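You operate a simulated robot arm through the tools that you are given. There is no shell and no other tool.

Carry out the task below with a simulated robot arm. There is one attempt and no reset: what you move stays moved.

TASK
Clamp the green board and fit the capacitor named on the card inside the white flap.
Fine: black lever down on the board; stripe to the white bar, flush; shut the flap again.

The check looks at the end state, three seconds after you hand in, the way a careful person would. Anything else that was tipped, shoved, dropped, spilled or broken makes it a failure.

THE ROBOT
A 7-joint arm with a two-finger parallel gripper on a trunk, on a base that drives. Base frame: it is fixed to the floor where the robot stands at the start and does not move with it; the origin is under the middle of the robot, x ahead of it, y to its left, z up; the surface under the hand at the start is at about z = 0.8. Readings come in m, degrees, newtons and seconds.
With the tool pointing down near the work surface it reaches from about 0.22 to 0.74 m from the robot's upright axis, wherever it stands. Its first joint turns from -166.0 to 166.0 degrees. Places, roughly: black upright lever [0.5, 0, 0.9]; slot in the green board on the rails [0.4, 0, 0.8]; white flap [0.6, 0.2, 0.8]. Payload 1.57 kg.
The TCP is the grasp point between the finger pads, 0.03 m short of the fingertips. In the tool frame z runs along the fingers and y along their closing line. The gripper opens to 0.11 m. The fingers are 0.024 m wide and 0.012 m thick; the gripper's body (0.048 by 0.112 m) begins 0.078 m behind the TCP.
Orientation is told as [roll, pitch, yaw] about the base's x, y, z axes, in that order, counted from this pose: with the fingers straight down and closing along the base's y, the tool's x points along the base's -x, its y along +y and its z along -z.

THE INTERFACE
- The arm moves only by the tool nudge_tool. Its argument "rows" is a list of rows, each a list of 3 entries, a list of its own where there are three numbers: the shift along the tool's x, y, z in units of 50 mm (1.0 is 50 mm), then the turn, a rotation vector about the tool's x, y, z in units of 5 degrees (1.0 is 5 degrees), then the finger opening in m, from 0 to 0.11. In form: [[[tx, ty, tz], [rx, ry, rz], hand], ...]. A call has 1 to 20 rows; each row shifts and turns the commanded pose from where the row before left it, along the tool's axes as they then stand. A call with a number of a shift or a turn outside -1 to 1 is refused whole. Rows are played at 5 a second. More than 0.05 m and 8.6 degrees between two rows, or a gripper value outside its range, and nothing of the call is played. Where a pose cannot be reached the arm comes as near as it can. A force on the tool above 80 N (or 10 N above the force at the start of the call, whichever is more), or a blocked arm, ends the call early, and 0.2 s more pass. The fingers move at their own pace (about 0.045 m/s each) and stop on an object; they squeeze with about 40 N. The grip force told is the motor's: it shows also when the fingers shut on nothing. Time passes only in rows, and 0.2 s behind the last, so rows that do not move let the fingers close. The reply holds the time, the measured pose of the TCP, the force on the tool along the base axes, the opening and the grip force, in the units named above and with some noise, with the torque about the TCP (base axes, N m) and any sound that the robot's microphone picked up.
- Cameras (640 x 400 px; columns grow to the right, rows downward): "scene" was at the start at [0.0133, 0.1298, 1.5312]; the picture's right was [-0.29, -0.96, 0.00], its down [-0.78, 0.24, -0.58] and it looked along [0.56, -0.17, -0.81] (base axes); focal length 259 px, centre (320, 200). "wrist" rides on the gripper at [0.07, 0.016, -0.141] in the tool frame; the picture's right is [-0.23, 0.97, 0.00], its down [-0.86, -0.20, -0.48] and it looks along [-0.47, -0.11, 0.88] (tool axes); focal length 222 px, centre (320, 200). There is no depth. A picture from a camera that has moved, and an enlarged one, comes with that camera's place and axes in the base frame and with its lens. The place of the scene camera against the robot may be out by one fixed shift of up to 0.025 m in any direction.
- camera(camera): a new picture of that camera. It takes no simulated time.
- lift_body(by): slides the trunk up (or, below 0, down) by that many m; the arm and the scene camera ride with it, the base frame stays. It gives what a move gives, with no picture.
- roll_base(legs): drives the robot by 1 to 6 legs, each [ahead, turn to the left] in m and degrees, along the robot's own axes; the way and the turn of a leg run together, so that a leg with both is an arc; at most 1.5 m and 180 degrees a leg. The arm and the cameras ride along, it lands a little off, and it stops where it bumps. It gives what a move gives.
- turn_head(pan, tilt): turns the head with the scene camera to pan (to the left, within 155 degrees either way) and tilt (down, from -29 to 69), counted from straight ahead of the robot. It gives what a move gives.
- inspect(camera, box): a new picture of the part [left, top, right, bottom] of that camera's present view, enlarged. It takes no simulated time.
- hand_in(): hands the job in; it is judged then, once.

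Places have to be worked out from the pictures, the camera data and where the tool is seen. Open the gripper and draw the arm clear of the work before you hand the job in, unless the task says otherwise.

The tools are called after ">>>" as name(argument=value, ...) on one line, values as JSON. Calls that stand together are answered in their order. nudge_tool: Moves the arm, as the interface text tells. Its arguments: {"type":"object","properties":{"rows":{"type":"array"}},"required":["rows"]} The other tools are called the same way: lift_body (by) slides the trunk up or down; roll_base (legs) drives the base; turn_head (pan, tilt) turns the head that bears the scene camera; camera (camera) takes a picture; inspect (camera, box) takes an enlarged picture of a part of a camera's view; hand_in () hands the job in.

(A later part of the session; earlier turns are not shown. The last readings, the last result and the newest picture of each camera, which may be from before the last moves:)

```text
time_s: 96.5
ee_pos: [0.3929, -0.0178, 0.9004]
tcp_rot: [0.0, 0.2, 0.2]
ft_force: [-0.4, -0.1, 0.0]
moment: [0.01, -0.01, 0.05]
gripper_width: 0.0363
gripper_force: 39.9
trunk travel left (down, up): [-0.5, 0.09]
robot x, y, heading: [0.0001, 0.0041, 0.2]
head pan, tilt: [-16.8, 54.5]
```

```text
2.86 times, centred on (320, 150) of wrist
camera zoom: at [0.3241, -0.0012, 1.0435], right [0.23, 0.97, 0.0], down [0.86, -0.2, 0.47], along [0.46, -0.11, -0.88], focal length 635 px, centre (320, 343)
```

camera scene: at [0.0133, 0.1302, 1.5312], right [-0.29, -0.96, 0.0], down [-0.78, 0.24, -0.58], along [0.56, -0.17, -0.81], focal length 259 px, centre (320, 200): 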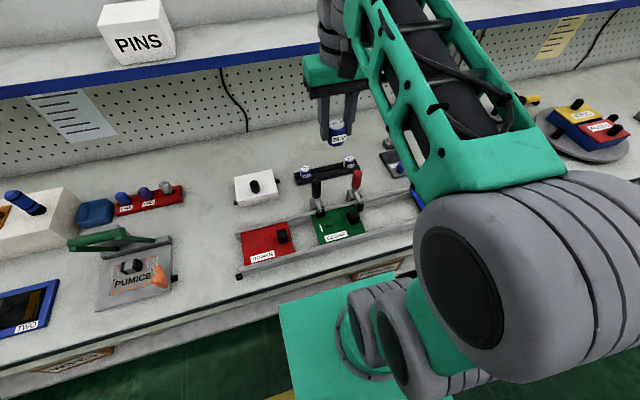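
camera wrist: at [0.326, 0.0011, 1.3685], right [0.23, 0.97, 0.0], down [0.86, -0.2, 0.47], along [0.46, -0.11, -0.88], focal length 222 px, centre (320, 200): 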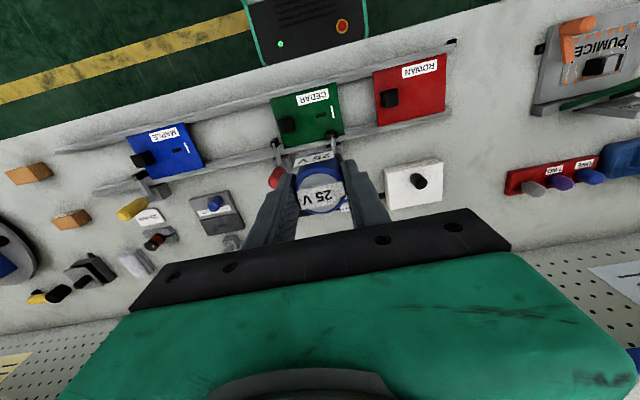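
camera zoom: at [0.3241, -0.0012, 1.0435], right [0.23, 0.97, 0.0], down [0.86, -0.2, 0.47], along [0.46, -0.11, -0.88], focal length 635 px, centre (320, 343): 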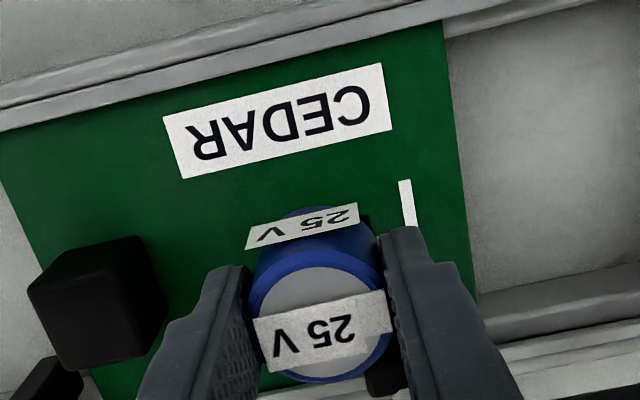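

The hand came back about 2 mm short in x and 4.5 mm off in y, with 0.3° of pitch. I correct these and lower to near contact.

>>> nudge_tool(rows=[[[-0.04, 0.09, 0.0], [0, -0.07, 0], 0.0], [[0, 0, 0.2], [0, 0, 0], 0.0], [[0, 0, 0.12], [0, 0, 0], 0.0], [[0, 0, 0], [0, 0, 0], 0.0]])

>>> inspect(camera="wrist", box=[230, 80, 410, 220])

```text
time_s: 97.5
ee_pos: [0.3963, -0.0131, 0.8834]
tcp_rot: [0.0, -0.1, 0.2]
ft_force: [0.1, 0.5, 0.1]
moment: [-0.02, -0.01, -0.01]
gripper_width: 0.036
gripper_force: 39.9
trunk travel left (down, up): [-0.5, 0.09]
robot x, y, heading: [0.0004, 0.0004, -0.0]
head pan, tilt: [-16.8, 54.5]
```

```text
2.86 times, centred on (320, 150) of wrist
camera zoom: at [0.3259, 0.0035, 1.0264], right [0.23, 0.97, 0.0], down [0.85, -0.2, 0.48], along [0.47, -0.11, -0.88], focal length 635 px, centre (320, 343)
```

zoom: 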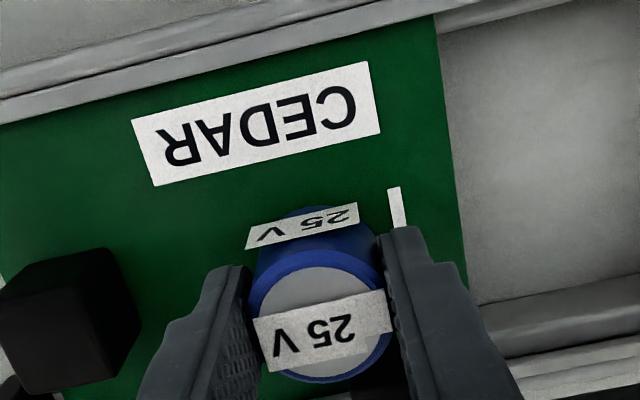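

The capacitor computes to (0.3936, -0.0145), within a mm of the slot. I lower the last centimetre to contact.

>>> nudge_tool(rows=[[[0, 0.01, 0.06], [0, 0, 0], 0.0], [[0, 0, 0.06], [0, 0, 0], 0.0], [[0, 0, 0.04], [0, 0, 0], 0.0], [[0, 0, 0], [0, 0, 0], 0.0]])

>>> nudge_tool(rows=[[[0, 0, 0.04], [0, 0, 0], 0.0], [[0, 0, 0], [0, 0, 0], 0.0]])

>>> nudge_tool(rows=[[[0, 0, 0.04], [0, 0, 0], 0.0], [[0, 0, 0], [0, 0, 0], 0.0]])

```text
time_s: 98.5
ee_pos: [0.3958, -0.0109, 0.8763]
tcp_rot: [0.0, 0.0, 0.1]
ft_force: [-1.0, 0.3, -1.1]
moment: [0.01, 0.05, 0.0]
gripper_width: 0.0361
gripper_force: 39.2
trunk travel left (down, up): [-0.5, 0.09]
robot x, y, heading: [-0.001, -0.0012, -0.1]
head pan, tilt: [-16.8, 54.5]
```

```text
time_s: 99.1
ee_pos: [0.396, -0.012, 0.8742]
tcp_rot: [0.0, -0.2, 0.1]
ft_force: [-0.2, -0.7, 0.3]
moment: [0.02, 0.03, -0.02]
gripper_width: 0.036
gripper_force: 40.4
trunk travel left (down, up): [-0.5, 0.09]
robot x, y, heading: [0.0024, -0.0004, -0.2]
head pan, tilt: [-16.8, 54.5]
```

```text
time_s: 99.7
ee_pos: [0.3957, -0.0105, 0.8728]
tcp_rot: [0.0, -0.2, 0.2]
ft_force: [-0.7, 0.0, 3.6]
moment: [-0.09, 0.0, 0.0]
gripper_width: 0.0362
gripper_force: 39.4
trunk travel left (down, up): [-0.5, 0.09]
robot x, y, heading: [-0.0004, 0.0031, 0.0]
head pan, tilt: [-16.8, 54.5]
```

Light contact again at the same height (3.6 N). I press to about 10 N and search slowly around the slot; if the plug drops in, the push will vanish.

>>> nudge_tool(rows=[[[0, 0, 0.02], [0, 0, 0], 0.0], [[0, 0, 0], [0, 0, 0], 0.0]])

>>> nudge_tool(rows=[[[0, -0.03, 0], [0, 0, 0], 0.0], [[0, 0, 0], [0, 0, 0], 0.0]])

>>> nudge_tool(rows=[[[0, -0.03, 0], [0, 0, 0], 0.0], [[0, 0, 0], [0, 0, 0], 0.0]])

>>> inspect(camera="wrist", box=[230, 80, 410, 220])

```text
time_s: 100.3
ee_pos: [0.3959, -0.0114, 0.8699]
tcp_rot: [0.0, -0.2, 0.1]
ft_force: [0.2, 2.0, 6.7]
moment: [0.01, -0.08, -0.02]
gripper_width: 0.0363
gripper_force: 40.3
trunk travel left (down, up): [-0.5, 0.09]
robot x, y, heading: [-0.0006, 0.0003, -0.2]
head pan, tilt: [-16.8, 54.5]
```

```text
time_s: 100.9
ee_pos: [0.3954, -0.0126, 0.872]
tcp_rot: [0.1, -0.1, 0.1]
ft_force: [1.8, 0.6, 5.1]
moment: [0.06, -0.14, -0.03]
gripper_width: 0.0363
gripper_force: 40.4
trunk travel left (down, up): [-0.5, 0.09]
robot x, y, heading: [0.0008, -0.0009, -0.1]
head pan, tilt: [-16.8, 54.5]
```

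```text
time_s: 101.5
ee_pos: [0.3946, -0.0145, 0.8704]
tcp_rot: [0.0, -0.1, 0.0]
ft_force: [-0.2, 0.4, -0.1]
moment: [0.05, -0.02, 0.02]
gripper_width: 0.0363
gripper_force: 39.8
trunk travel left (down, up): [-0.5, 0.09]
robot x, y, heading: [-0.0019, 0.002, -0.2]
head pan, tilt: [-16.8, 54.5]
```

```text
2.86 times, centred on (320, 150) of wrist
camera zoom: at [0.3254, 0.0019, 1.0135], right [0.23, 0.97, 0.0], down [0.86, -0.2, 0.48], along [0.47, -0.11, -0.88], focal length 635 px, centre (320, 343)
```

zoom: 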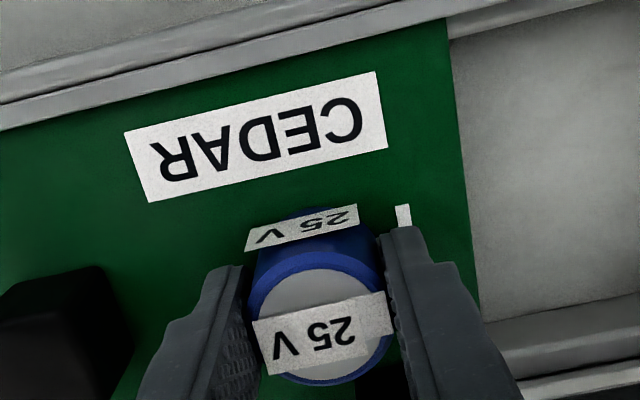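

The push vanished at (0.3946, -0.0145): the plug seems to have found the slot. I push down in small steps.

>>> nudge_tool(rows=[[[0, 0, 0.04], [0, 0, 0], 0.0], [[0, 0, 0], [0, 0, 0], 0.0]])

>>> nudge_tool(rows=[[[0, 0, 0.04], [0, 0, 0], 0.0], [[0, 0, 0], [0, 0, 0], 0.0]])

```text
time_s: 102.1
ee_pos: [0.3962, -0.0146, 0.8704]
tcp_rot: [0.0, -0.1, -0.1]
ft_force: [-3.2, -1.7, 11.8]
moment: [-0.03, 0.06, -0.01]
gripper_width: 0.0362
gripper_force: 39.8
trunk travel left (down, up): [-0.5, 0.09]
robot x, y, heading: [0.0037, 0.0001, -0.1]
head pan, tilt: [-16.8, 54.5]
```

```text
time_s: 102.7
ee_pos: [0.3954, -0.0148, 0.8681]
tcp_rot: [0.0, -0.4, 0.0]
ft_force: [-2.7, -2.8, 27.5]
moment: [0.5, 0.05, -0.07]
gripper_width: 0.035
gripper_force: 40.2
trunk travel left (down, up): [-0.5, 0.09]
robot x, y, heading: [-0.0011, -0.0029, 0.0]
head pan, tilt: [-16.8, 54.5]
```

Force rises to 27 N and the opening changed from 36 to 35 mm, so the capacitor may have shifted in the grip. I look.

>>> inspect(camera="wrist", box=[230, 80, 410, 220])

>>> inspect(camera="scene", box=[315, 190, 365, 235])

```text
2.86 times, centred on (320, 150) of wrist
camera zoom: at [0.3253, 0.0021, 1.011], right [0.23, 0.97, 0.0], down [0.85, -0.2, 0.48], along [0.47, -0.11, -0.88], focal length 635 px, centre (320, 343)
```

zoom: 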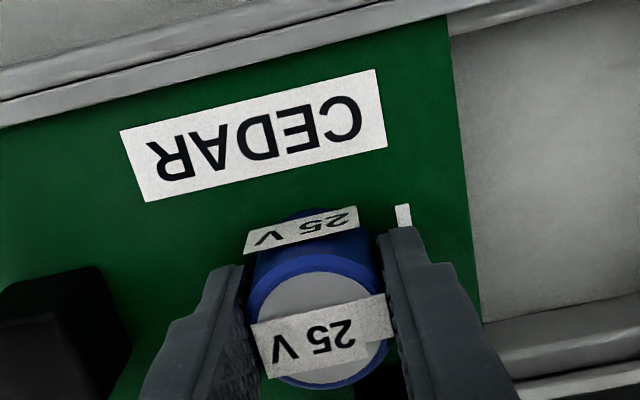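

```text
8.89 times, centred on (340, 212) of scene
camera zoom: at [0.0117, 0.13, 1.5314], right [-0.29, -0.96, 0.0], down [-0.78, 0.24, -0.58], along [0.56, -0.17, -0.81], focal length 2306 px, centre (142, 89)
```

zoom: 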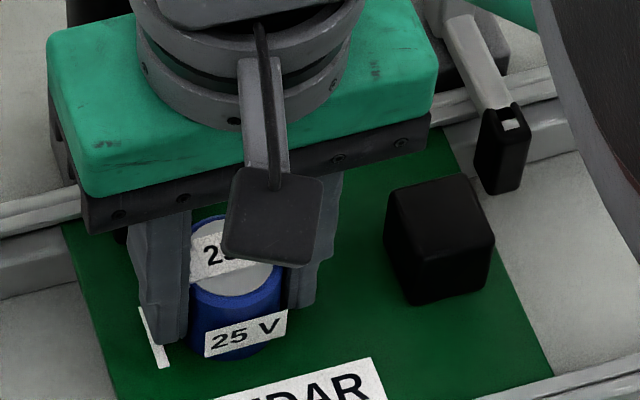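

The capacitor slid up about 4 mm in the pads, so it is blocked at the same height. I zoom in hard on where its lower edge meets the board.

>>> inspect(camera="scene", box=[330, 214, 354, 232])

>>> inspect(camera="wrist", box=[290, 140, 350, 180])

```text
16.00 times, centred on (342, 223) of scene
camera zoom: at [0.0117, 0.13, 1.5314], right [-0.29, -0.96, 0.0], down [-0.78, 0.24, -0.58], along [0.56, -0.17, -0.81], focal length 4150 px, centre (-32, -168)
```

zoom: 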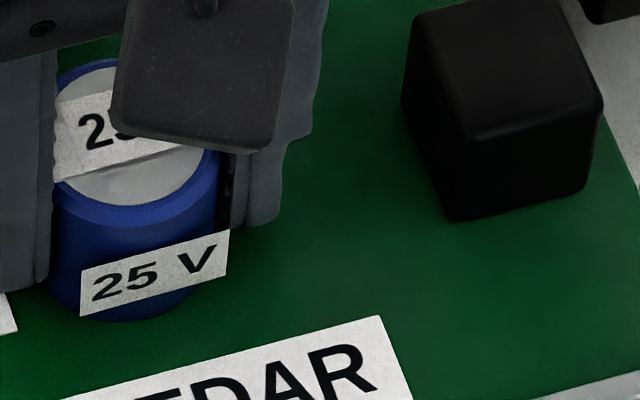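

```text
10.00 times, centred on (320, 160) of wrist
camera zoom: at [0.3253, 0.0021, 1.011], right [0.23, 0.97, 0.0], down [0.85, -0.2, 0.48], along [0.47, -0.11, -0.88], focal length 2221 px, centre (320, 600)
```

zoom: 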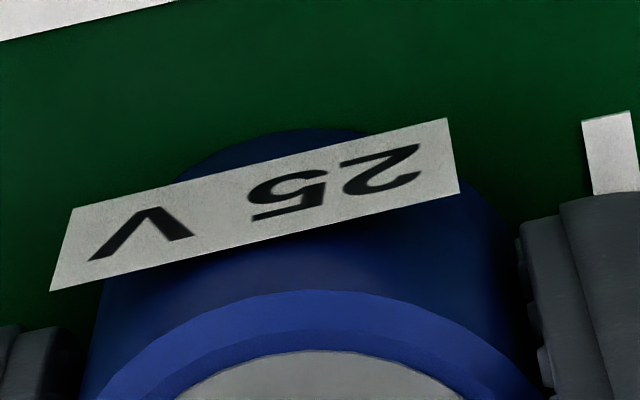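

Still not conclusive. I ease to a light contact and sweep in x, where the slot is only 9 mm wide, to see whether anything blocks.

>>> nudge_tool(rows=[[[0, 0, -0.04], [0, 0, 0], 0.0], [[0, 0, 0], [0, 0, 0], 0.0]])

>>> nudge_tool(rows=[[[-0.04, 0, 0], [0, 0, 0], 0.0], [[0, 0, 0], [0, 0, 0], 0.0]])

>>> nudge_tool(rows=[[[-0.04, 0, 0], [0, 0, 0], 0.0], [[0, 0, 0], [0, 0, 0], 0.0]])

```text
time_s: 103.3
ee_pos: [0.3961, -0.0131, 0.8685]
tcp_rot: [0.0, -0.2, 0.1]
ft_force: [2.3, -1.5, 12.9]
moment: [-0.26, -0.06, -0.04]
gripper_width: 0.0359
gripper_force: 40.1
trunk travel left (down, up): [-0.5, 0.09]
robot x, y, heading: [-0.001, 0.0018, -0.0]
head pan, tilt: [-16.8, 54.5]
```

```text
time_s: 103.9
ee_pos: [0.3956, -0.0133, 0.8696]
tcp_rot: [0.0, -0.1, 0.1]
ft_force: [-1.7, -1.0, 7.3]
moment: [-0.12, 0.0, -0.01]
gripper_width: 0.0355
gripper_force: 40.2
trunk travel left (down, up): [-0.5, 0.09]
robot x, y, heading: [0.0014, 0.0014, 0.1]
head pan, tilt: [-16.8, 54.5]
```

```text
time_s: 104.5
ee_pos: [0.3967, -0.0144, 0.8696]
tcp_rot: [-0.1, 0.2, 0.0]
ft_force: [-7.4, -0.2, 2.2]
moment: [0.12, 0.36, -0.07]
gripper_width: 0.0359
gripper_force: 40.1
trunk travel left (down, up): [-0.5, 0.09]
robot x, y, heading: [0.0003, 0.0016, 0.1]
head pan, tilt: [-16.8, 54.5]
```

In +x the hand hardly moved and the force grew to -7 N: something holds the plug. I check one more step and then the opposite direction.

>>> nudge_tool(rows=[[[-0.03, 0, 0], [0, 0, 0], 0.0], [[0, 0, 0], [0, 0, 0], 0.0]])

>>> nudge_tool(rows=[[[0.08, 0, 0], [0, 0, 0], 0.0], [[0, 0, 0], [0, 0, 0], 0.0]])

>>> nudge_tool(rows=[[[0.08, 0, 0], [0, 0, 0], 0.0], [[0, 0, 0], [0, 0, 0], 0.0]])

```text
time_s: 105.1
ee_pos: [0.3979, -0.0133, 0.8691]
tcp_rot: [0.0, 0.1, 0.1]
ft_force: [-16.4, 1.5, -0.9]
moment: [0.13, 0.65, -0.01]
gripper_width: 0.0362
gripper_force: 40.0
trunk travel left (down, up): [-0.5, 0.09]
robot x, y, heading: [0.0023, -0.0014, -0.2]
head pan, tilt: [-16.8, 54.5]
```

```text
time_s: 105.7
ee_pos: [0.3978, -0.0144, 0.8704]
tcp_rot: [0.0, -0.3, 0.1]
ft_force: [-3.9, 1.0, -1.1]
moment: [-0.02, 0.14, 0.0]
gripper_width: 0.036
gripper_force: 39.7
trunk travel left (down, up): [-0.5, 0.09]
robot x, y, heading: [0.0004, 0.001, -0.1]
head pan, tilt: [-16.8, 54.5]
```

```text
time_s: 106.3
ee_pos: [0.3934, -0.0149, 0.8692]
tcp_rot: [-0.1, -0.1, 0.2]
ft_force: [0.6, 1.0, -0.3]
moment: [0.02, -0.04, 0.04]
gripper_width: 0.0362
gripper_force: 40.1
trunk travel left (down, up): [-0.5, 0.09]
robot x, y, heading: [-0.0006, 0.0014, 0.1]
head pan, tilt: [-16.8, 54.5]
```

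Blocked at x≈0.398 with -16 N. I look for the other wall toward -x.

>>> nudge_tool(rows=[[[0.04, 0, 0], [0, 0, 0], 0.0], [[0, 0, 0], [0, 0, 0], 0.0]])

>>> nudge_tool(rows=[[[0.04, 0, 0], [0, 0, 0], 0.0], [[0, 0, 0], [0, 0, 0], 0.0]])

>>> nudge_tool(rows=[[[0.04, 0, 0], [0, 0, 0], 0.0], [[0, 0, 0], [0, 0, 0], 0.0]])

>>> inspect(camera="wrist", box=[230, 80, 410, 220])

```text
time_s: 106.9
ee_pos: [0.3917, -0.0124, 0.8702]
tcp_rot: [0.1, -0.1, 0.2]
ft_force: [0.9, 0.9, 0.0]
moment: [0.02, -0.01, 0.03]
gripper_width: 0.0365
gripper_force: 40.0
trunk travel left (down, up): [-0.5, 0.09]
robot x, y, heading: [-0.0013, 0.0003, 0.1]
head pan, tilt: [-16.8, 54.5]
```

```text
time_s: 107.5
ee_pos: [0.3894, -0.0131, 0.8702]
tcp_rot: [0.0, -0.2, 0.0]
ft_force: [4.2, 0.1, -0.9]
moment: [0.03, -0.18, -0.02]
gripper_width: 0.0363
gripper_force: 39.7
trunk travel left (down, up): [-0.5, 0.09]
robot x, y, heading: [0.0001, 0.0051, 0.3]
head pan, tilt: [-16.8, 54.5]
```

```text
time_s: 108.1
ee_pos: [0.3896, -0.0137, 0.8701]
tcp_rot: [0.0, -0.3, 0.1]
ft_force: [14.4, 1.9, 0.8]
moment: [0.08, -0.58, -0.02]
gripper_width: 0.036
gripper_force: 39.9
trunk travel left (down, up): [-0.5, 0.09]
robot x, y, heading: [0.0043, 0.0024, 0.1]
head pan, tilt: [-16.8, 54.5]
```

```text
2.86 times, centred on (320, 150) of wrist
camera zoom: at [0.3191, 0.0026, 1.0123], right [0.23, 0.97, 0.0], down [0.85, -0.2, 0.48], along [0.47, -0.11, -0.88], focal length 635 px, centre (320, 343)
```

zoom: 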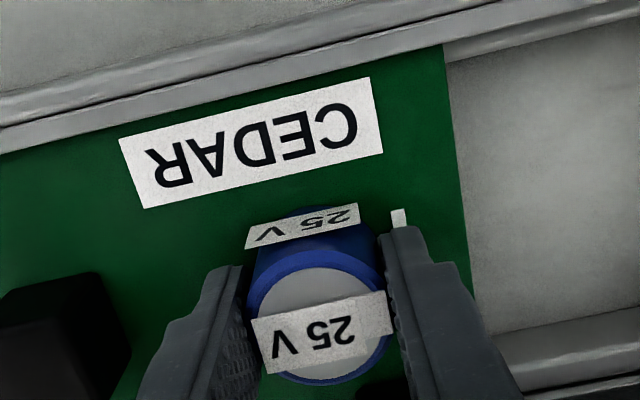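

Both sides block (0.3895 and 0.398), so the plug is captured in the slot, with the board's own play in the rails included. I return to the middle, ease off, and press again to seat it.

>>> nudge_tool(rows=[[[-0.06, 0, 0], [0, 0, 0], 0.0], [[-0.04, 0, 0], [0, 0, 0], 0.0], [[0, 0, 0], [0, 0, 0], 0.0]])

>>> inspect(camera="wrist", box=[230, 80, 410, 220])

>>> inspect(camera="scene", box=[315, 190, 365, 235])

```text
time_s: 108.9
ee_pos: [0.391, -0.0139, 0.8702]
tcp_rot: [0.0, 0.0, 0.1]
ft_force: [-3.0, 0.0, 9.5]
moment: [-0.05, 0.05, 0.02]
gripper_width: 0.0364
gripper_force: 40.0
trunk travel left (down, up): [-0.5, 0.09]
robot x, y, heading: [-0.0003, -0.0018, 0.1]
head pan, tilt: [-16.8, 54.5]
```

```text
2.86 times, centred on (320, 150) of wrist
camera zoom: at [0.3206, 0.0027, 1.0115], right [0.23, 0.97, 0.0], down [0.86, -0.2, 0.48], along [0.47, -0.11, -0.88], focal length 635 px, centre (320, 343)
```

zoom: 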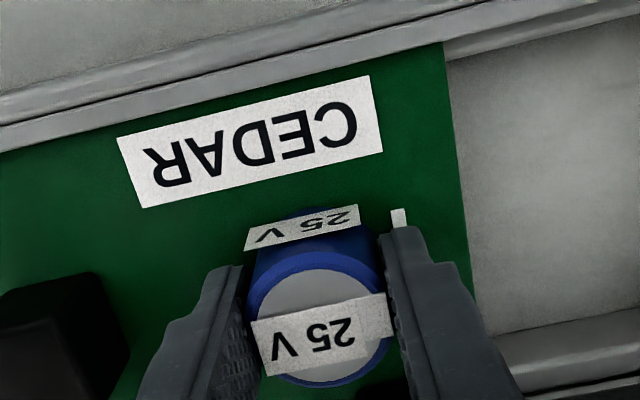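

```text
8.89 times, centred on (340, 212) of scene
camera zoom: at [0.0123, 0.1302, 1.5312], right [-0.29, -0.96, 0.0], down [-0.78, 0.24, -0.58], along [0.56, -0.17, -0.81], focal length 2306 px, centre (142, 89)
```

zoom: 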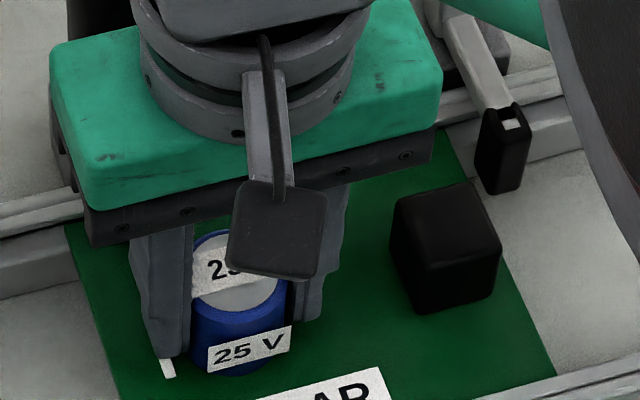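

The board has slid about 4–5 mm toward the robot in its rails with the plug engaged. I push it gently back in +x by the captured plug, to where it was.

>>> nudge_tool(rows=[[[-0.06, 0, -0.03], [0, 0, 0], 0.0], [[-0.06, 0, 0], [0, 0, 0], 0.0], [[0, 0, 0], [0, 0, 0], 0.0]])

>>> nudge_tool(rows=[[[-0.05, 0, 0], [0, 0, 0], 0.0], [[0, 0, 0], [0, 0, 0], 0.0]])

>>> inspect(camera="wrist", box=[230, 80, 410, 220])

```text
time_s: 109.7
ee_pos: [0.3966, -0.0139, 0.8714]
tcp_rot: [0.0, 0.0, 0.2]
ft_force: [-1.8, -0.6, 0.0]
moment: [-0.04, 0.1, -0.04]
gripper_width: 0.0362
gripper_force: 39.5
trunk travel left (down, up): [-0.5, 0.09]
robot x, y, heading: [-0.0019, -0.0013, 0.1]
head pan, tilt: [-16.8, 54.5]
```

```text
time_s: 110.3
ee_pos: [0.3973, -0.0147, 0.871]
tcp_rot: [0.0, 0.2, 0.1]
ft_force: [-14.1, 2.0, -1.3]
moment: [0.11, 0.59, 0.02]
gripper_width: 0.0361
gripper_force: 39.9
trunk travel left (down, up): [-0.5, 0.09]
robot x, y, heading: [-0.0019, -0.0004, -0.0]
head pan, tilt: [-16.8, 54.5]
```

```text
2.86 times, centred on (320, 150) of wrist
camera zoom: at [0.3284, 0.0017, 1.0135], right [0.23, 0.97, 0.0], down [0.86, -0.2, 0.48], along [0.46, -0.11, -0.88], focal length 635 px, centre (320, 343)
```

zoom: 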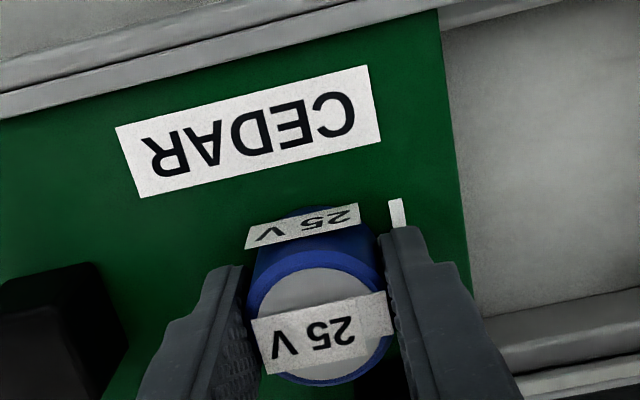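

The board is back near its original place and the plug is captured. I relax the side push and release the capacitor to look at how it sits.

>>> nudge_tool(rows=[[[0.04, 0, 0], [0, 0, 0], 0.0], [[0, 0, 0], [0, 0, 0], 0.0], [[0, 0, 0], [0, 0, 0], 0.045], [[0, 0, 0], [0, 0, 0], 0.055], [[0, 0, 0], [0, 0, 0], 0.06]])

>>> inspect(camera="wrist", box=[230, 80, 410, 220])

>>> nudge_tool(rows=[[[0, 0, -0.4], [0, 0, 0], 0.06], [[0, 0, -0.8], [0, 0, 0], 0.06], [[0, 0, -0.8], [0, 0, 0], 0.06]])

>>> inspect(camera="wrist", box=[250, 60, 390, 200])

>>> inspect(camera="scene", box=[310, 180, 380, 250])

```text
time_s: 111.5
ee_pos: [0.3989, -0.0142, 0.8711]
tcp_rot: [0.0, -0.1, 0.0]
ft_force: [-0.2, -0.1, -0.2]
moment: [0.01, -0.01, -0.03]
gripper_width: 0.0597
gripper_force: 0.1
trunk travel left (down, up): [-0.5, 0.09]
robot x, y, heading: [0.0051, 0.0019, -0.2]
head pan, tilt: [-16.8, 54.5]
```

```text
2.86 times, centred on (320, 150) of wrist
camera zoom: at [0.3291, 0.0017, 1.0137], right [0.23, 0.97, 0.0], down [0.85, -0.2, 0.48], along [0.47, -0.11, -0.88], focal length 635 px, centre (320, 343)
```

zoom: 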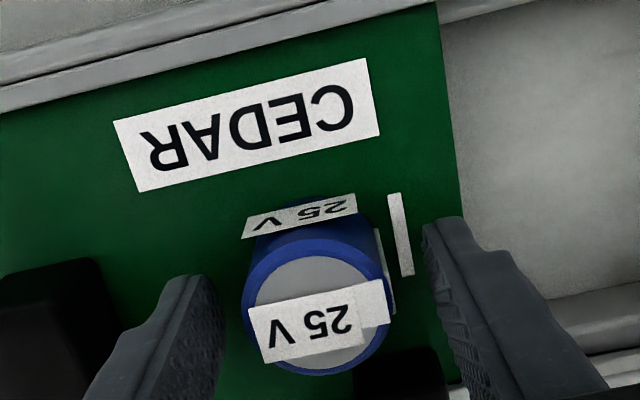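

```text
time_s: 112.3
ee_pos: [0.3989, -0.0126, 0.9709]
tcp_rot: [0.0, 0.0, 0.1]
ft_force: [-0.1, -0.4, 0.3]
moment: [-0.03, 0.04, 0.0]
gripper_width: 0.0598
gripper_force: 0.1
trunk travel left (down, up): [-0.5, 0.09]
robot x, y, heading: [0.0016, -0.0004, 0.2]
head pan, tilt: [-16.8, 54.5]
```

```text
2.86 times, centred on (320, 130) of wrist
camera zoom: at [0.329, 0.0032, 1.1123], right [0.23, 0.97, 0.0], down [0.85, -0.2, 0.48], along [0.47, -0.11, -0.88], focal length 635 px, centre (320, 400)
```

zoom: 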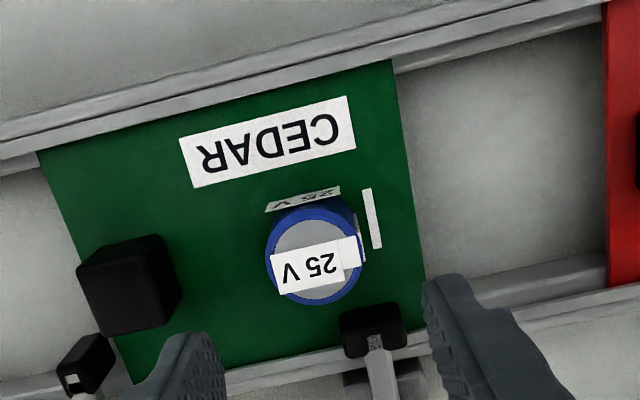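

```text
5.71 times, centred on (345, 215) of scene
camera zoom: at [0.0131, 0.1302, 1.5312], right [-0.29, -0.96, 0.0], down [-0.78, 0.24, -0.58], along [0.56, -0.17, -0.81], focal length 1482 px, centre (177, 114)
```

zoom: 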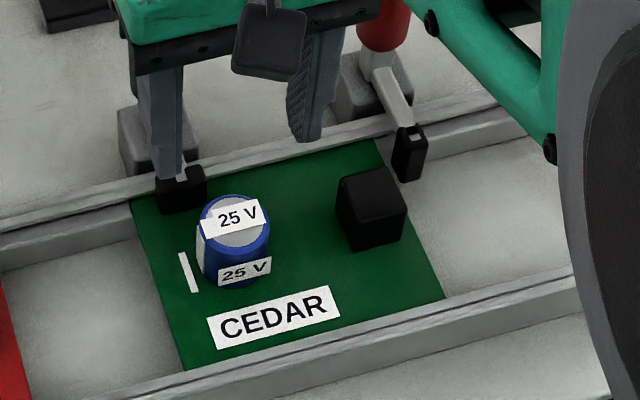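

The capacitor stands upright on the slot, stripe toward the bar. To make sure it is flush I close the fingers and press gently on its top.

>>> nudge_tool(rows=[[[0.05, -0.04, 0], [0, 0, 0], 0.03], [[0, 0, 0], [0, 0, 0], 0.0], [[0, 0, 0], [0, 0, 0], 0.0], [[0, 0, 0.6], [0, 0, 0], 0.0], [[0, 0, 0.6], [0, 0, 0], 0.0], [[0, 0, 0], [0, 0, 0], 0.0]])

>>> nudge_tool(rows=[[[0, 0, 0.06], [0, 0, 0], 0.0], [[0, 0, 0.06], [0, 0, 0], 0.0], [[0, 0, 0], [0, 0, 0], 0.0]])

>>> nudge_tool(rows=[[[0, 0, 0.04], [0, 0, 0], 0.0], [[0, 0, 0], [0, 0, 0], 0.0]])

>>> camera(camera="wrist")

```text
time_s: 113.7
ee_pos: [0.3971, -0.0153, 0.9116]
tcp_rot: [0.0, -0.2, 0.1]
ft_force: [0.5, 0.4, -0.2]
moment: [0.0, 0.0, -0.03]
gripper_width: 0.0001
gripper_force: 21.7
trunk travel left (down, up): [-0.5, 0.09]
robot x, y, heading: [-0.0015, -0.0014, -0.0]
head pan, tilt: [-16.8, 54.5]
```

```text
time_s: 114.5
ee_pos: [0.3977, -0.016, 0.9062]
tcp_rot: [-0.1, -0.1, 0.1]
ft_force: [0.6, -0.4, 0.0]
moment: [-0.02, 0.01, 0.0]
gripper_width: 0.0
gripper_force: 21.3
trunk travel left (down, up): [-0.5, 0.09]
robot x, y, heading: [0.0031, -0.0008, 0.3]
head pan, tilt: [-16.8, 54.5]
```

```text
time_s: 115.1
ee_pos: [0.3974, -0.0158, 0.9051]
tcp_rot: [0.0, -0.1, 0.1]
ft_force: [0.6, -0.7, 0.0]
moment: [-0.01, 0.02, -0.02]
gripper_width: 0.0001
gripper_force: 21.4
trunk travel left (down, up): [-0.5, 0.09]
robot x, y, heading: [-0.0005, 0.001, -0.2]
head pan, tilt: [-16.8, 54.5]
```

```text
taken
camera wrist: at [0.327, 0.001, 1.0466], right [0.23, 0.97, 0.0], down [0.85, -0.2, 0.48], along [0.47, -0.11, -0.88], focal length 222 px, centre (320, 200)
```

wrist: 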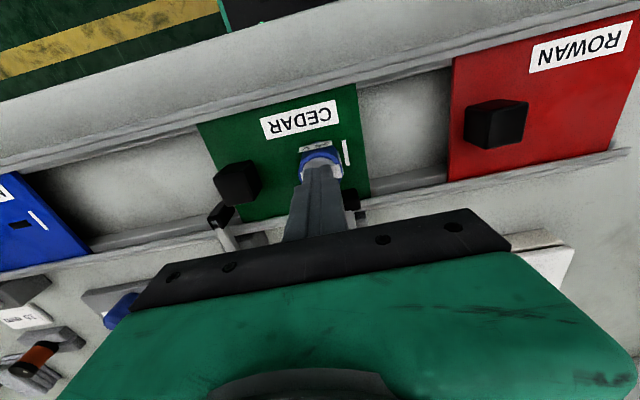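

The fingertips are just above the capacitor's top. I continue in 2 mm steps until contact.

>>> nudge_tool(rows=[[[0, 0, 0.04], [0, 0, 0], 0.0], [[0, 0, 0.04], [0, 0, 0], 0.0], [[0, 0, 0], [0, 0, 0], 0.0]])

>>> nudge_tool(rows=[[[0, 0, 0.04], [0, 0, 0], 0.0], [[0, 0, 0], [0, 0, 0], 0.0]])

>>> nudge_tool(rows=[[[0, 0, 0.04], [0, 0, 0], 0.0], [[0, 0, 0], [0, 0, 0], 0.0]])

```text
time_s: 115.9
ee_pos: [0.3952, -0.0162, 0.9016]
tcp_rot: [0.0, -0.3, 0.0]
ft_force: [-3.9, -3.2, 17.3]
moment: [-0.08, 0.21, -0.01]
gripper_width: 0.0
gripper_force: 21.2
trunk travel left (down, up): [-0.5, 0.09]
robot x, y, heading: [-0.0018, 0.0074, 0.1]
head pan, tilt: [-16.8, 54.5]
```

```text
time_s: 116.5
ee_pos: [0.3953, -0.0155, 0.9009]
tcp_rot: [0.0, -0.4, -0.1]
ft_force: [-5.5, -3.1, 40.8]
moment: [-0.04, 0.32, -0.03]
gripper_width: 0.0
gripper_force: 20.8
trunk travel left (down, up): [-0.5, 0.09]
robot x, y, heading: [0.0011, -0.0002, 0.2]
head pan, tilt: [-16.8, 54.5]
```

```text
time_s: 117.1
ee_pos: [0.3953, -0.0162, 0.9006]
tcp_rot: [0.0, -0.8, 0.1]
ft_force: [-12.1, 1.9, 78.7]
moment: [0.03, 0.87, 0.04]
gripper_width: 0.0001
gripper_force: 21.4
trunk travel left (down, up): [-0.5, 0.09]
robot x, y, heading: [-0.0003, 0.0014, -0.1]
head pan, tilt: [-16.8, 54.5]
```

79 N on top produced no further sinking (top at about 0.870), so it sits solidly. I back off and inspect the base from the side.

>>> nudge_tool(rows=[[[0, 0, -0.3], [0, 0, 0], 0.0], [[0, 0, -0.9], [0, 0, 0], 0.03], [[0, 0, -0.9], [0, 0, 0], 0.06], [[0, 0, -0.9], [0, 0, 0], 0.07]])

>>> inspect(camera="scene", box=[325, 200, 355, 225])

>>> inspect(camera="wrist", box=[280, 80, 360, 140])

```text
time_s: 118.1
ee_pos: [0.394, -0.015, 1.0427]
tcp_rot: [0.0, -0.1, 0.2]
ft_force: [0.5, 0.1, -0.6]
moment: [0.01, 0.03, -0.01]
gripper_width: 0.0643
gripper_force: 0.1
trunk travel left (down, up): [-0.5, 0.09]
robot x, y, heading: [0.0002, -0.0007, 0.1]
head pan, tilt: [-16.8, 54.5]
```

```text
16.00 times, centred on (340, 212) of scene
camera zoom: at [0.0132, 0.1302, 1.5311], right [-0.29, -0.96, 0.0], down [-0.78, 0.24, -0.58], along [0.56, -0.17, -0.81], focal length 4150 px, centre (0, 0)
```

zoom: 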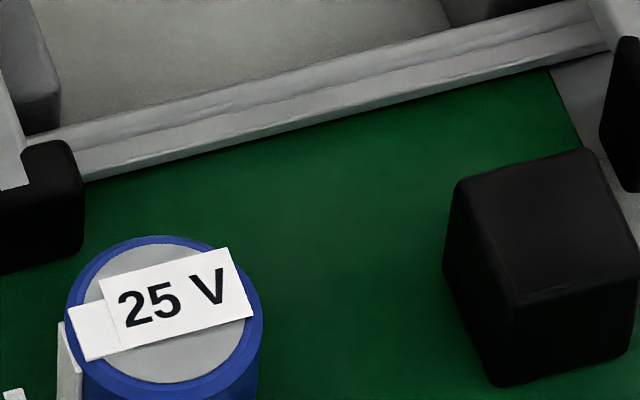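

```text
6.67 times, centred on (320, 110) of wrist
camera zoom: at [0.3244, 0.0014, 1.1856], right [0.23, 0.97, 0.0], down [0.86, -0.2, 0.48], along [0.47, -0.11, -0.88], focal length 1481 px, centre (320, 800)
```

zoom: 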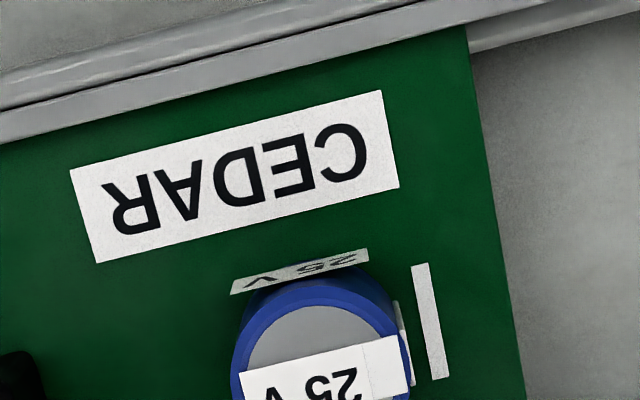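

I take the zoom a little lower to see the base edge.

>>> inspect(camera="scene", box=[318, 208, 348, 233])

>>> inspect(camera="scene", box=[290, 155, 380, 245])

```text
16.00 times, centred on (333, 220) of scene
camera zoom: at [0.0132, 0.1302, 1.5311], right [-0.29, -0.96, 0.0], down [-0.78, 0.24, -0.58], along [0.56, -0.17, -0.81], focal length 4150 px, centre (112, -128)
```

zoom: 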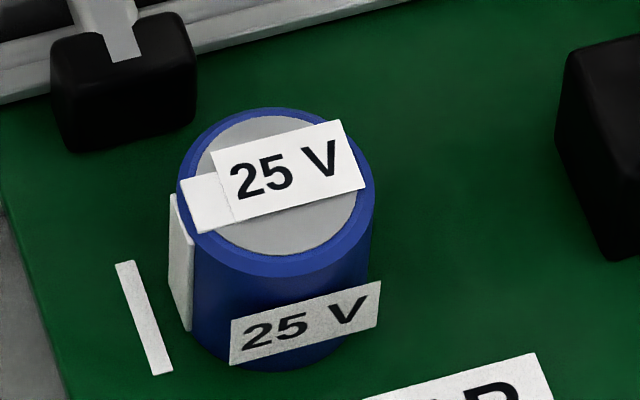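

```text
4.44 times, centred on (335, 200) of scene
camera zoom: at [0.0132, 0.1302, 1.5311], right [-0.29, -0.96, 0.0], down [-0.78, 0.24, -0.58], along [0.56, -0.17, -0.81], focal length 1153 px, centre (253, 200)
```

zoom: 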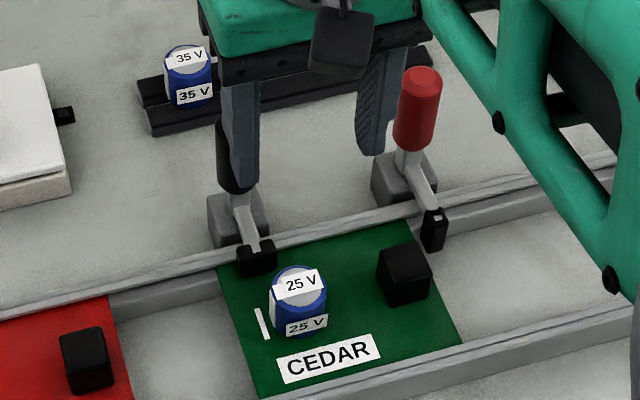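

The base edge projects onto the board plane with a contact shadow, the tags run parallel to the CEDAR label, and the stripe faces the bar: it is flush. As the board had moved a bit under the clamp, I re-check the lever by pressing its handle toward the board once more.

>>> nudge_tool(rows=[[[-0.7, 0.1, 0], [0, 0, 0], 0.03], [[-0.7, 0.1, 0], [0, 0, 0], 0.0], [[-0.7, 0.1, 0], [0, 0, 0], 0.0], [[-0.7, 0.03, 0], [0, 0, 0], 0.0], [[-0.55, 0, 0], [0, 0, 0], 0.0], [[0, 0, 0], [0, 0, 0], 0.0]])

>>> inspect(camera="wrist", box=[200, 0, 420, 200])

```text
time_s: 119.5
ee_pos: [0.5647, 0.0019, 1.0467]
tcp_rot: [0.0, 0.0, 0.0]
ft_force: [0.4, -0.2, -0.7]
moment: [-0.02, -0.01, -0.04]
gripper_width: 0.0
gripper_force: 21.2
trunk travel left (down, up): [-0.5, 0.09]
robot x, y, heading: [0.0004, 0.0005, 0.1]
head pan, tilt: [-16.8, 54.5]
```

```text
2.00 times, centred on (310, 100) of wrist
camera zoom: at [0.4943, 0.0171, 1.1892], right [0.23, 0.97, 0.0], down [0.85, -0.2, 0.48], along [0.47, -0.11, -0.88], focal length 444 px, centre (340, 400)
```

zoom: 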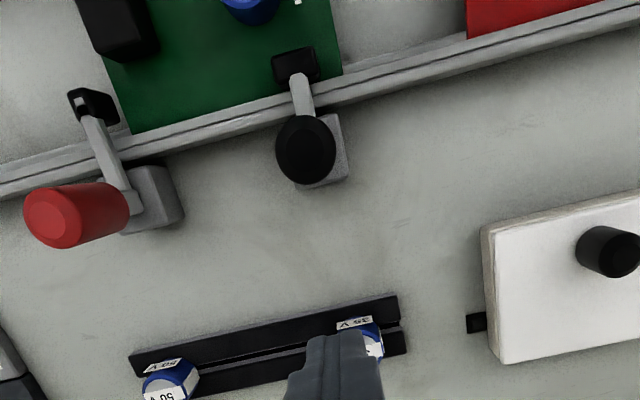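

Lever is still upright over the board. I lower behind it and creep to the handle.

>>> nudge_tool(rows=[[[0, 0, 0.73], [0, 0, 0], 0.0], [[0, 0, 0.73], [0, 0, 0], 0.0], [[0, 0, 0.73], [0, 0, 0], 0.0], [[0.4, 0, 0], [0, 0, 0], 0.0], [[0.3, 0, 0], [0, 0, 0], 0.0], [[0, 0, 0], [0, 0, 0], 0.0]])

>>> nudge_tool(rows=[[[0.08, 0, 0], [0, 0, 0], 0.0], [[0, 0, 0], [0, 0, 0], 0.0]])

>>> nudge_tool(rows=[[[0.08, 0, 0], [0, 0, 0], 0.0], [[0, 0, 0], [0, 0, 0], 0.0]])

```text
time_s: 120.9
ee_pos: [0.5275, 0.0011, 0.9366]
tcp_rot: [0.0, -0.1, 0.1]
ft_force: [0.1, -0.5, 0.2]
moment: [-0.02, 0.0, 0.03]
gripper_width: 0.0
gripper_force: 21.1
trunk travel left (down, up): [-0.5, 0.09]
robot x, y, heading: [0.0, 0.0002, -0.1]
head pan, tilt: [-16.8, 54.5]
```

```text
time_s: 121.5
ee_pos: [0.5245, 0.0025, 0.9367]
tcp_rot: [-0.1, -0.1, 0.2]
ft_force: [0.5, -0.4, -0.2]
moment: [0.04, -0.02, 0.06]
gripper_width: 0.0
gripper_force: 21.4
trunk travel left (down, up): [-0.5, 0.09]
robot x, y, heading: [-0.0015, 0.0046, -0.1]
head pan, tilt: [-16.8, 54.5]
```

```text
time_s: 122.1
ee_pos: [0.5205, 0.0023, 0.9365]
tcp_rot: [0.0, -0.2, 0.1]
ft_force: [0.3, 0.1, -0.3]
moment: [0.01, -0.01, 0.0]
gripper_width: 0.0
gripper_force: 21.3
trunk travel left (down, up): [-0.5, 0.09]
robot x, y, heading: [0.0033, -0.0032, 0.1]
head pan, tilt: [-16.8, 54.5]
```

No contact yet, so the lever has not come back. I continue to contact.

>>> nudge_tool(rows=[[[0.06, 0, 0], [0, 0, 0], 0.0], [[0, 0, 0], [0, 0, 0], 0.0]])

>>> nudge_tool(rows=[[[0.06, 0, 0], [0, 0, 0], 0.0], [[0, 0, 0], [0, 0, 0], 0.0]])

>>> nudge_tool(rows=[[[0.04, 0, 0], [0, 0, 0], 0.0], [[0, 0, 0], [0, 0, 0], 0.0]])

```text
time_s: 122.7
ee_pos: [0.5174, 0.0009, 0.9369]
tcp_rot: [0.1, -0.1, 0.1]
ft_force: [0.6, 0.2, -0.4]
moment: [0.04, -0.02, -0.01]
gripper_width: 0.0
gripper_force: 21.1
trunk travel left (down, up): [-0.5, 0.09]
robot x, y, heading: [-0.0033, 0.0015, 0.1]
head pan, tilt: [-16.8, 54.5]
```

```text
time_s: 123.3
ee_pos: [0.5158, 0.0009, 0.9357]
tcp_rot: [-0.1, -0.1, 0.0]
ft_force: [4.6, -0.1, 0.6]
moment: [0.03, 0.02, 0.02]
gripper_width: 0.0
gripper_force: 21.6
trunk travel left (down, up): [-0.5, 0.09]
robot x, y, heading: [0.0012, 0.002, 0.1]
head pan, tilt: [-16.8, 54.5]
```

```text
time_s: 123.9
ee_pos: [0.5154, 0.0014, 0.936]
tcp_rot: [0.0, -0.2, 0.2]
ft_force: [16.9, 0.2, 0.3]
moment: [-0.03, 0.13, -0.07]
gripper_width: 0.0
gripper_force: 21.0
trunk travel left (down, up): [-0.5, 0.09]
robot x, y, heading: [0.0023, -0.0027, 0.1]
head pan, tilt: [-16.8, 54.5]
```

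It meets the stop at once at the same place, so the lever stayed fully down. I press a bit more firmly, then back off and rise.

>>> nudge_tool(rows=[[[0.05, 0, 0], [0, 0, 0], 0.0], [[0, 0, 0], [0, 0, 0], 0.0], [[-0.2, 0, 0], [0, 0, 0], 0.0], [[-0.4, 0, 0], [0, 0, 0], 0.0], [[0, 0, -0.9], [0, 0, 0], 0.0], [[0, 0, -0.9], [0, 0, 0], 0.0], [[0, 0, -0.9], [0, 0, 0], 0.04]])

>>> camera(camera="wrist")

>>> camera(camera="scene")

```text
time_s: 125.5
ee_pos: [0.5426, 0.0039, 1.0725]
tcp_rot: [0.0, 0.0, 0.1]
ft_force: [0.8, -0.3, -0.3]
moment: [0.02, 0.02, 0.0]
gripper_width: 0.0317
gripper_force: 0.0
trunk travel left (down, up): [-0.5, 0.09]
robot x, y, heading: [0.003, 0.0002, -0.1]
head pan, tilt: [-16.8, 54.5]
```

```text
taken
camera wrist: at [0.4718, 0.0196, 1.2149], right [0.23, 0.97, 0.0], down [0.86, -0.2, 0.48], along [0.47, -0.11, -0.88], focal length 222 px, centre (320, 200)
```

wrist: 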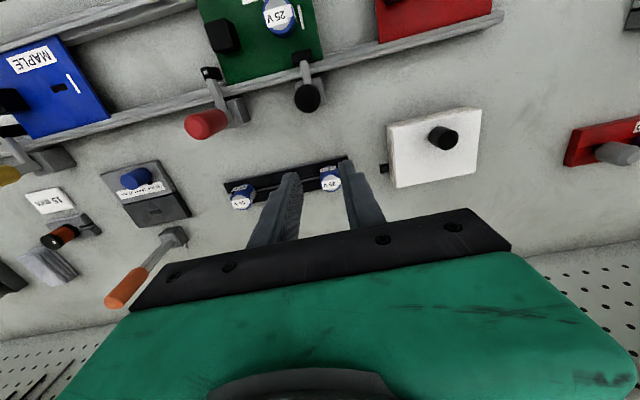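

```text
taken
camera scene: at [0.0134, 0.1303, 1.5311], right [-0.29, -0.96, 0.0], down [-0.78, 0.24, -0.58], along [0.56, -0.17, -0.81], focal length 259 px, centre (320, 200)
```

scene: 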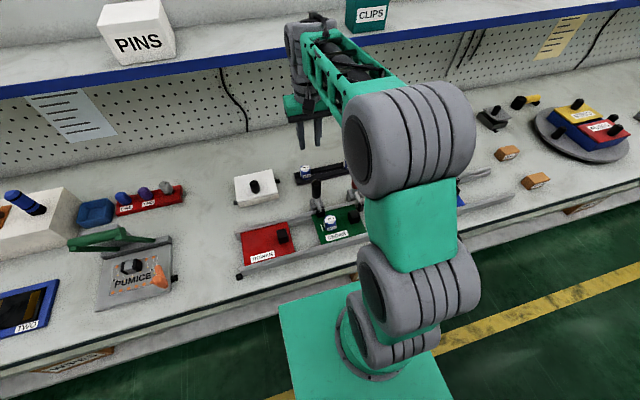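

Everything looks in place. For a final check of flushness I take a low side view of the capacitor from +y.

>>> nudge_tool(rows=[[[0.6, 0.65, 0], [0, 0, 0], 0.04], [[0.6, 0.65, 0], [0, 0, 0], 0.04], [[0.6, 0.65, 0], [0, 0, 0], 0.06], [[0.6, 0.65, 0], [0, 0, 0], 0.08]])

>>> nudge_tool(rows=[[[0, 0, 0], [0, 0, 1], 0.08], [[0, 0, 0], [0, 0, 1], 0.08], [[0, 0, 0], [0, 0, 1], 0.08], [[0, 0, 0], [0, 0, 1], 0.08], [[0, 0, 0], [0, 0, 1], 0.08], [[0, 0, 0], [0, 0, 1], 0.08], [[0, 0, 0], [0, 0, 1], 0.08], [[0, 0, 0], [0, 0, 1], 0.08], [[0, 0, 0], [0, 0, 1], 0.08], [[0, 0, 0], [0, 0, 1], 0.08], [[0, 0, 0], [0, 0, 1], 0.08], [[0, 0, 0], [0, 0, 1], 0.08], [[0, 0, 0], [0, 0, 1], 0.08], [[0, 0, 0], [0, 0, 1], 0.08], [[0, 0, 0], [0, 0, 1], 0.08], [[0, 0, 0], [0, 0, 1], 0.08], [[0, 0, 0], [0, 0, 1], 0.08], [[0, 0, 0], [0, 0, 1], 0.08]])

>>> nudge_tool(rows=[[[0, 0, 0], [0, -1, 0], 0.08], [[0, 0, 0], [0, -1, 0], 0.08], [[0, 0, 0], [0, -1, 0], 0.08], [[0, 0, 0], [0, -1, 0], 0.08], [[0, 0, 0], [0, -1, 0], 0.08], [[0, 0, 0], [0, -1, 0], 0.08]])

>>> camera(camera="wrist")

```text
time_s: 126.5
ee_pos: [0.4224, 0.1289, 1.0743]
tcp_rot: [0.0, -0.1, 0.0]
ft_force: [-0.6, -0.7, -0.1]
moment: [0.0, -0.03, 0.02]
gripper_width: 0.08
gripper_force: 0.1
trunk travel left (down, up): [-0.5, 0.09]
robot x, y, heading: [-0.0003, -0.0013, -0.0]
head pan, tilt: [-16.8, 54.5]
```

```text
time_s: 130.3
ee_pos: [0.4194, 0.1317, 1.0729]
tcp_rot: [0.1, 0.0, -90.0]
ft_force: [0.1, -0.1, 0.8]
moment: [0.0, 0.01, 0.03]
gripper_width: 0.08
gripper_force: 0.1
trunk travel left (down, up): [-0.5, 0.09]
robot x, y, heading: [0.0005, 0.0003, -0.0]
head pan, tilt: [-16.8, 54.5]
```

```text
time_s: 131.7
ee_pos: [0.4187, 0.131, 1.071]
tcp_rot: [0.0, -30.1, -89.9]
ft_force: [-0.2, 0.1, 0.4]
moment: [0.01, -0.01, -0.04]
gripper_width: 0.08
gripper_force: 0.1
trunk travel left (down, up): [-0.5, 0.09]
robot x, y, heading: [-0.002, 0.0025, -0.2]
head pan, tilt: [-16.8, 54.5]
```

```text
taken
camera wrist: at [0.4359, 0.2625, 1.1601], right [0.97, -0.2, 0.11], down [-0.2, -0.5, 0.84], along [-0.11, -0.84, -0.53], focal length 222 px, centre (320, 200)
```

wrist: 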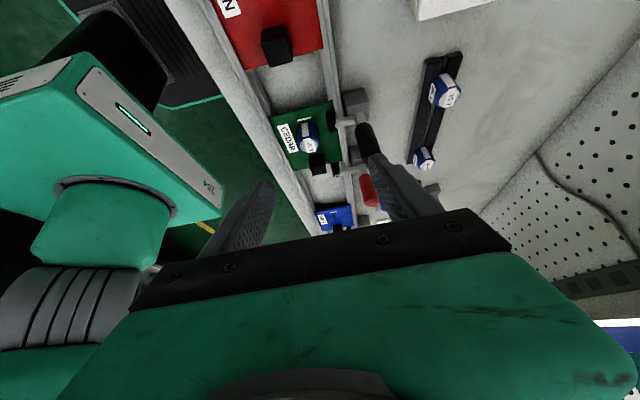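

I move closer and lower, staying clear of the red board's knob, then zoom.

>>> nudge_tool(rows=[[[0.2, 0, 0.8], [0, 0, 0], 0.08], [[0.2, 0, 0.8], [0, 0, 0], 0.08]])

>>> inspect(camera="wrist", box=[250, 80, 370, 180])

>>> inspect(camera="wrist", box=[285, 110, 335, 160])

```text
time_s: 132.3
ee_pos: [0.4214, 0.1054, 0.9931]
tcp_rot: [0.1, -30.0, -90.1]
ft_force: [-0.2, -0.3, -0.9]
moment: [0.01, -0.02, -0.01]
gripper_width: 0.08
gripper_force: 0.0
trunk travel left (down, up): [-0.5, 0.09]
robot x, y, heading: [-0.0003, -0.0018, 0.2]
head pan, tilt: [-16.8, 54.5]
```

```text
4.00 times, centred on (310, 130) of wrist
camera zoom: at [0.4364, 0.2371, 1.0818], right [0.97, -0.2, 0.12], down [-0.2, -0.5, 0.84], along [-0.11, -0.84, -0.53], focal length 888 px, centre (360, 480)
```

zoom: 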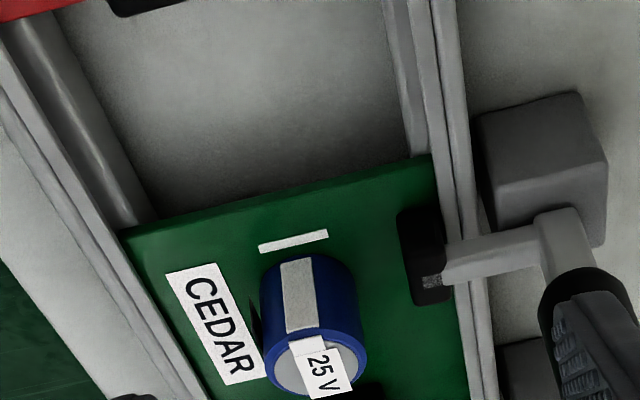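

```text
8.00 times, centred on (310, 135) of wrist
camera zoom: at [0.4364, 0.2371, 1.0818], right [0.97, -0.2, 0.12], down [-0.2, -0.5, 0.84], along [-0.11, -0.84, -0.53], focal length 1777 px, centre (400, 720)
```

zoom: 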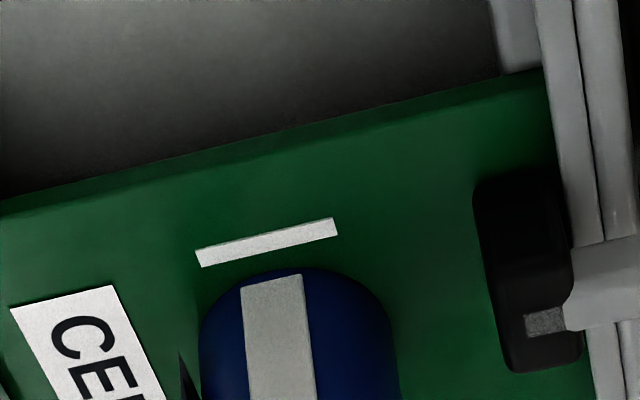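

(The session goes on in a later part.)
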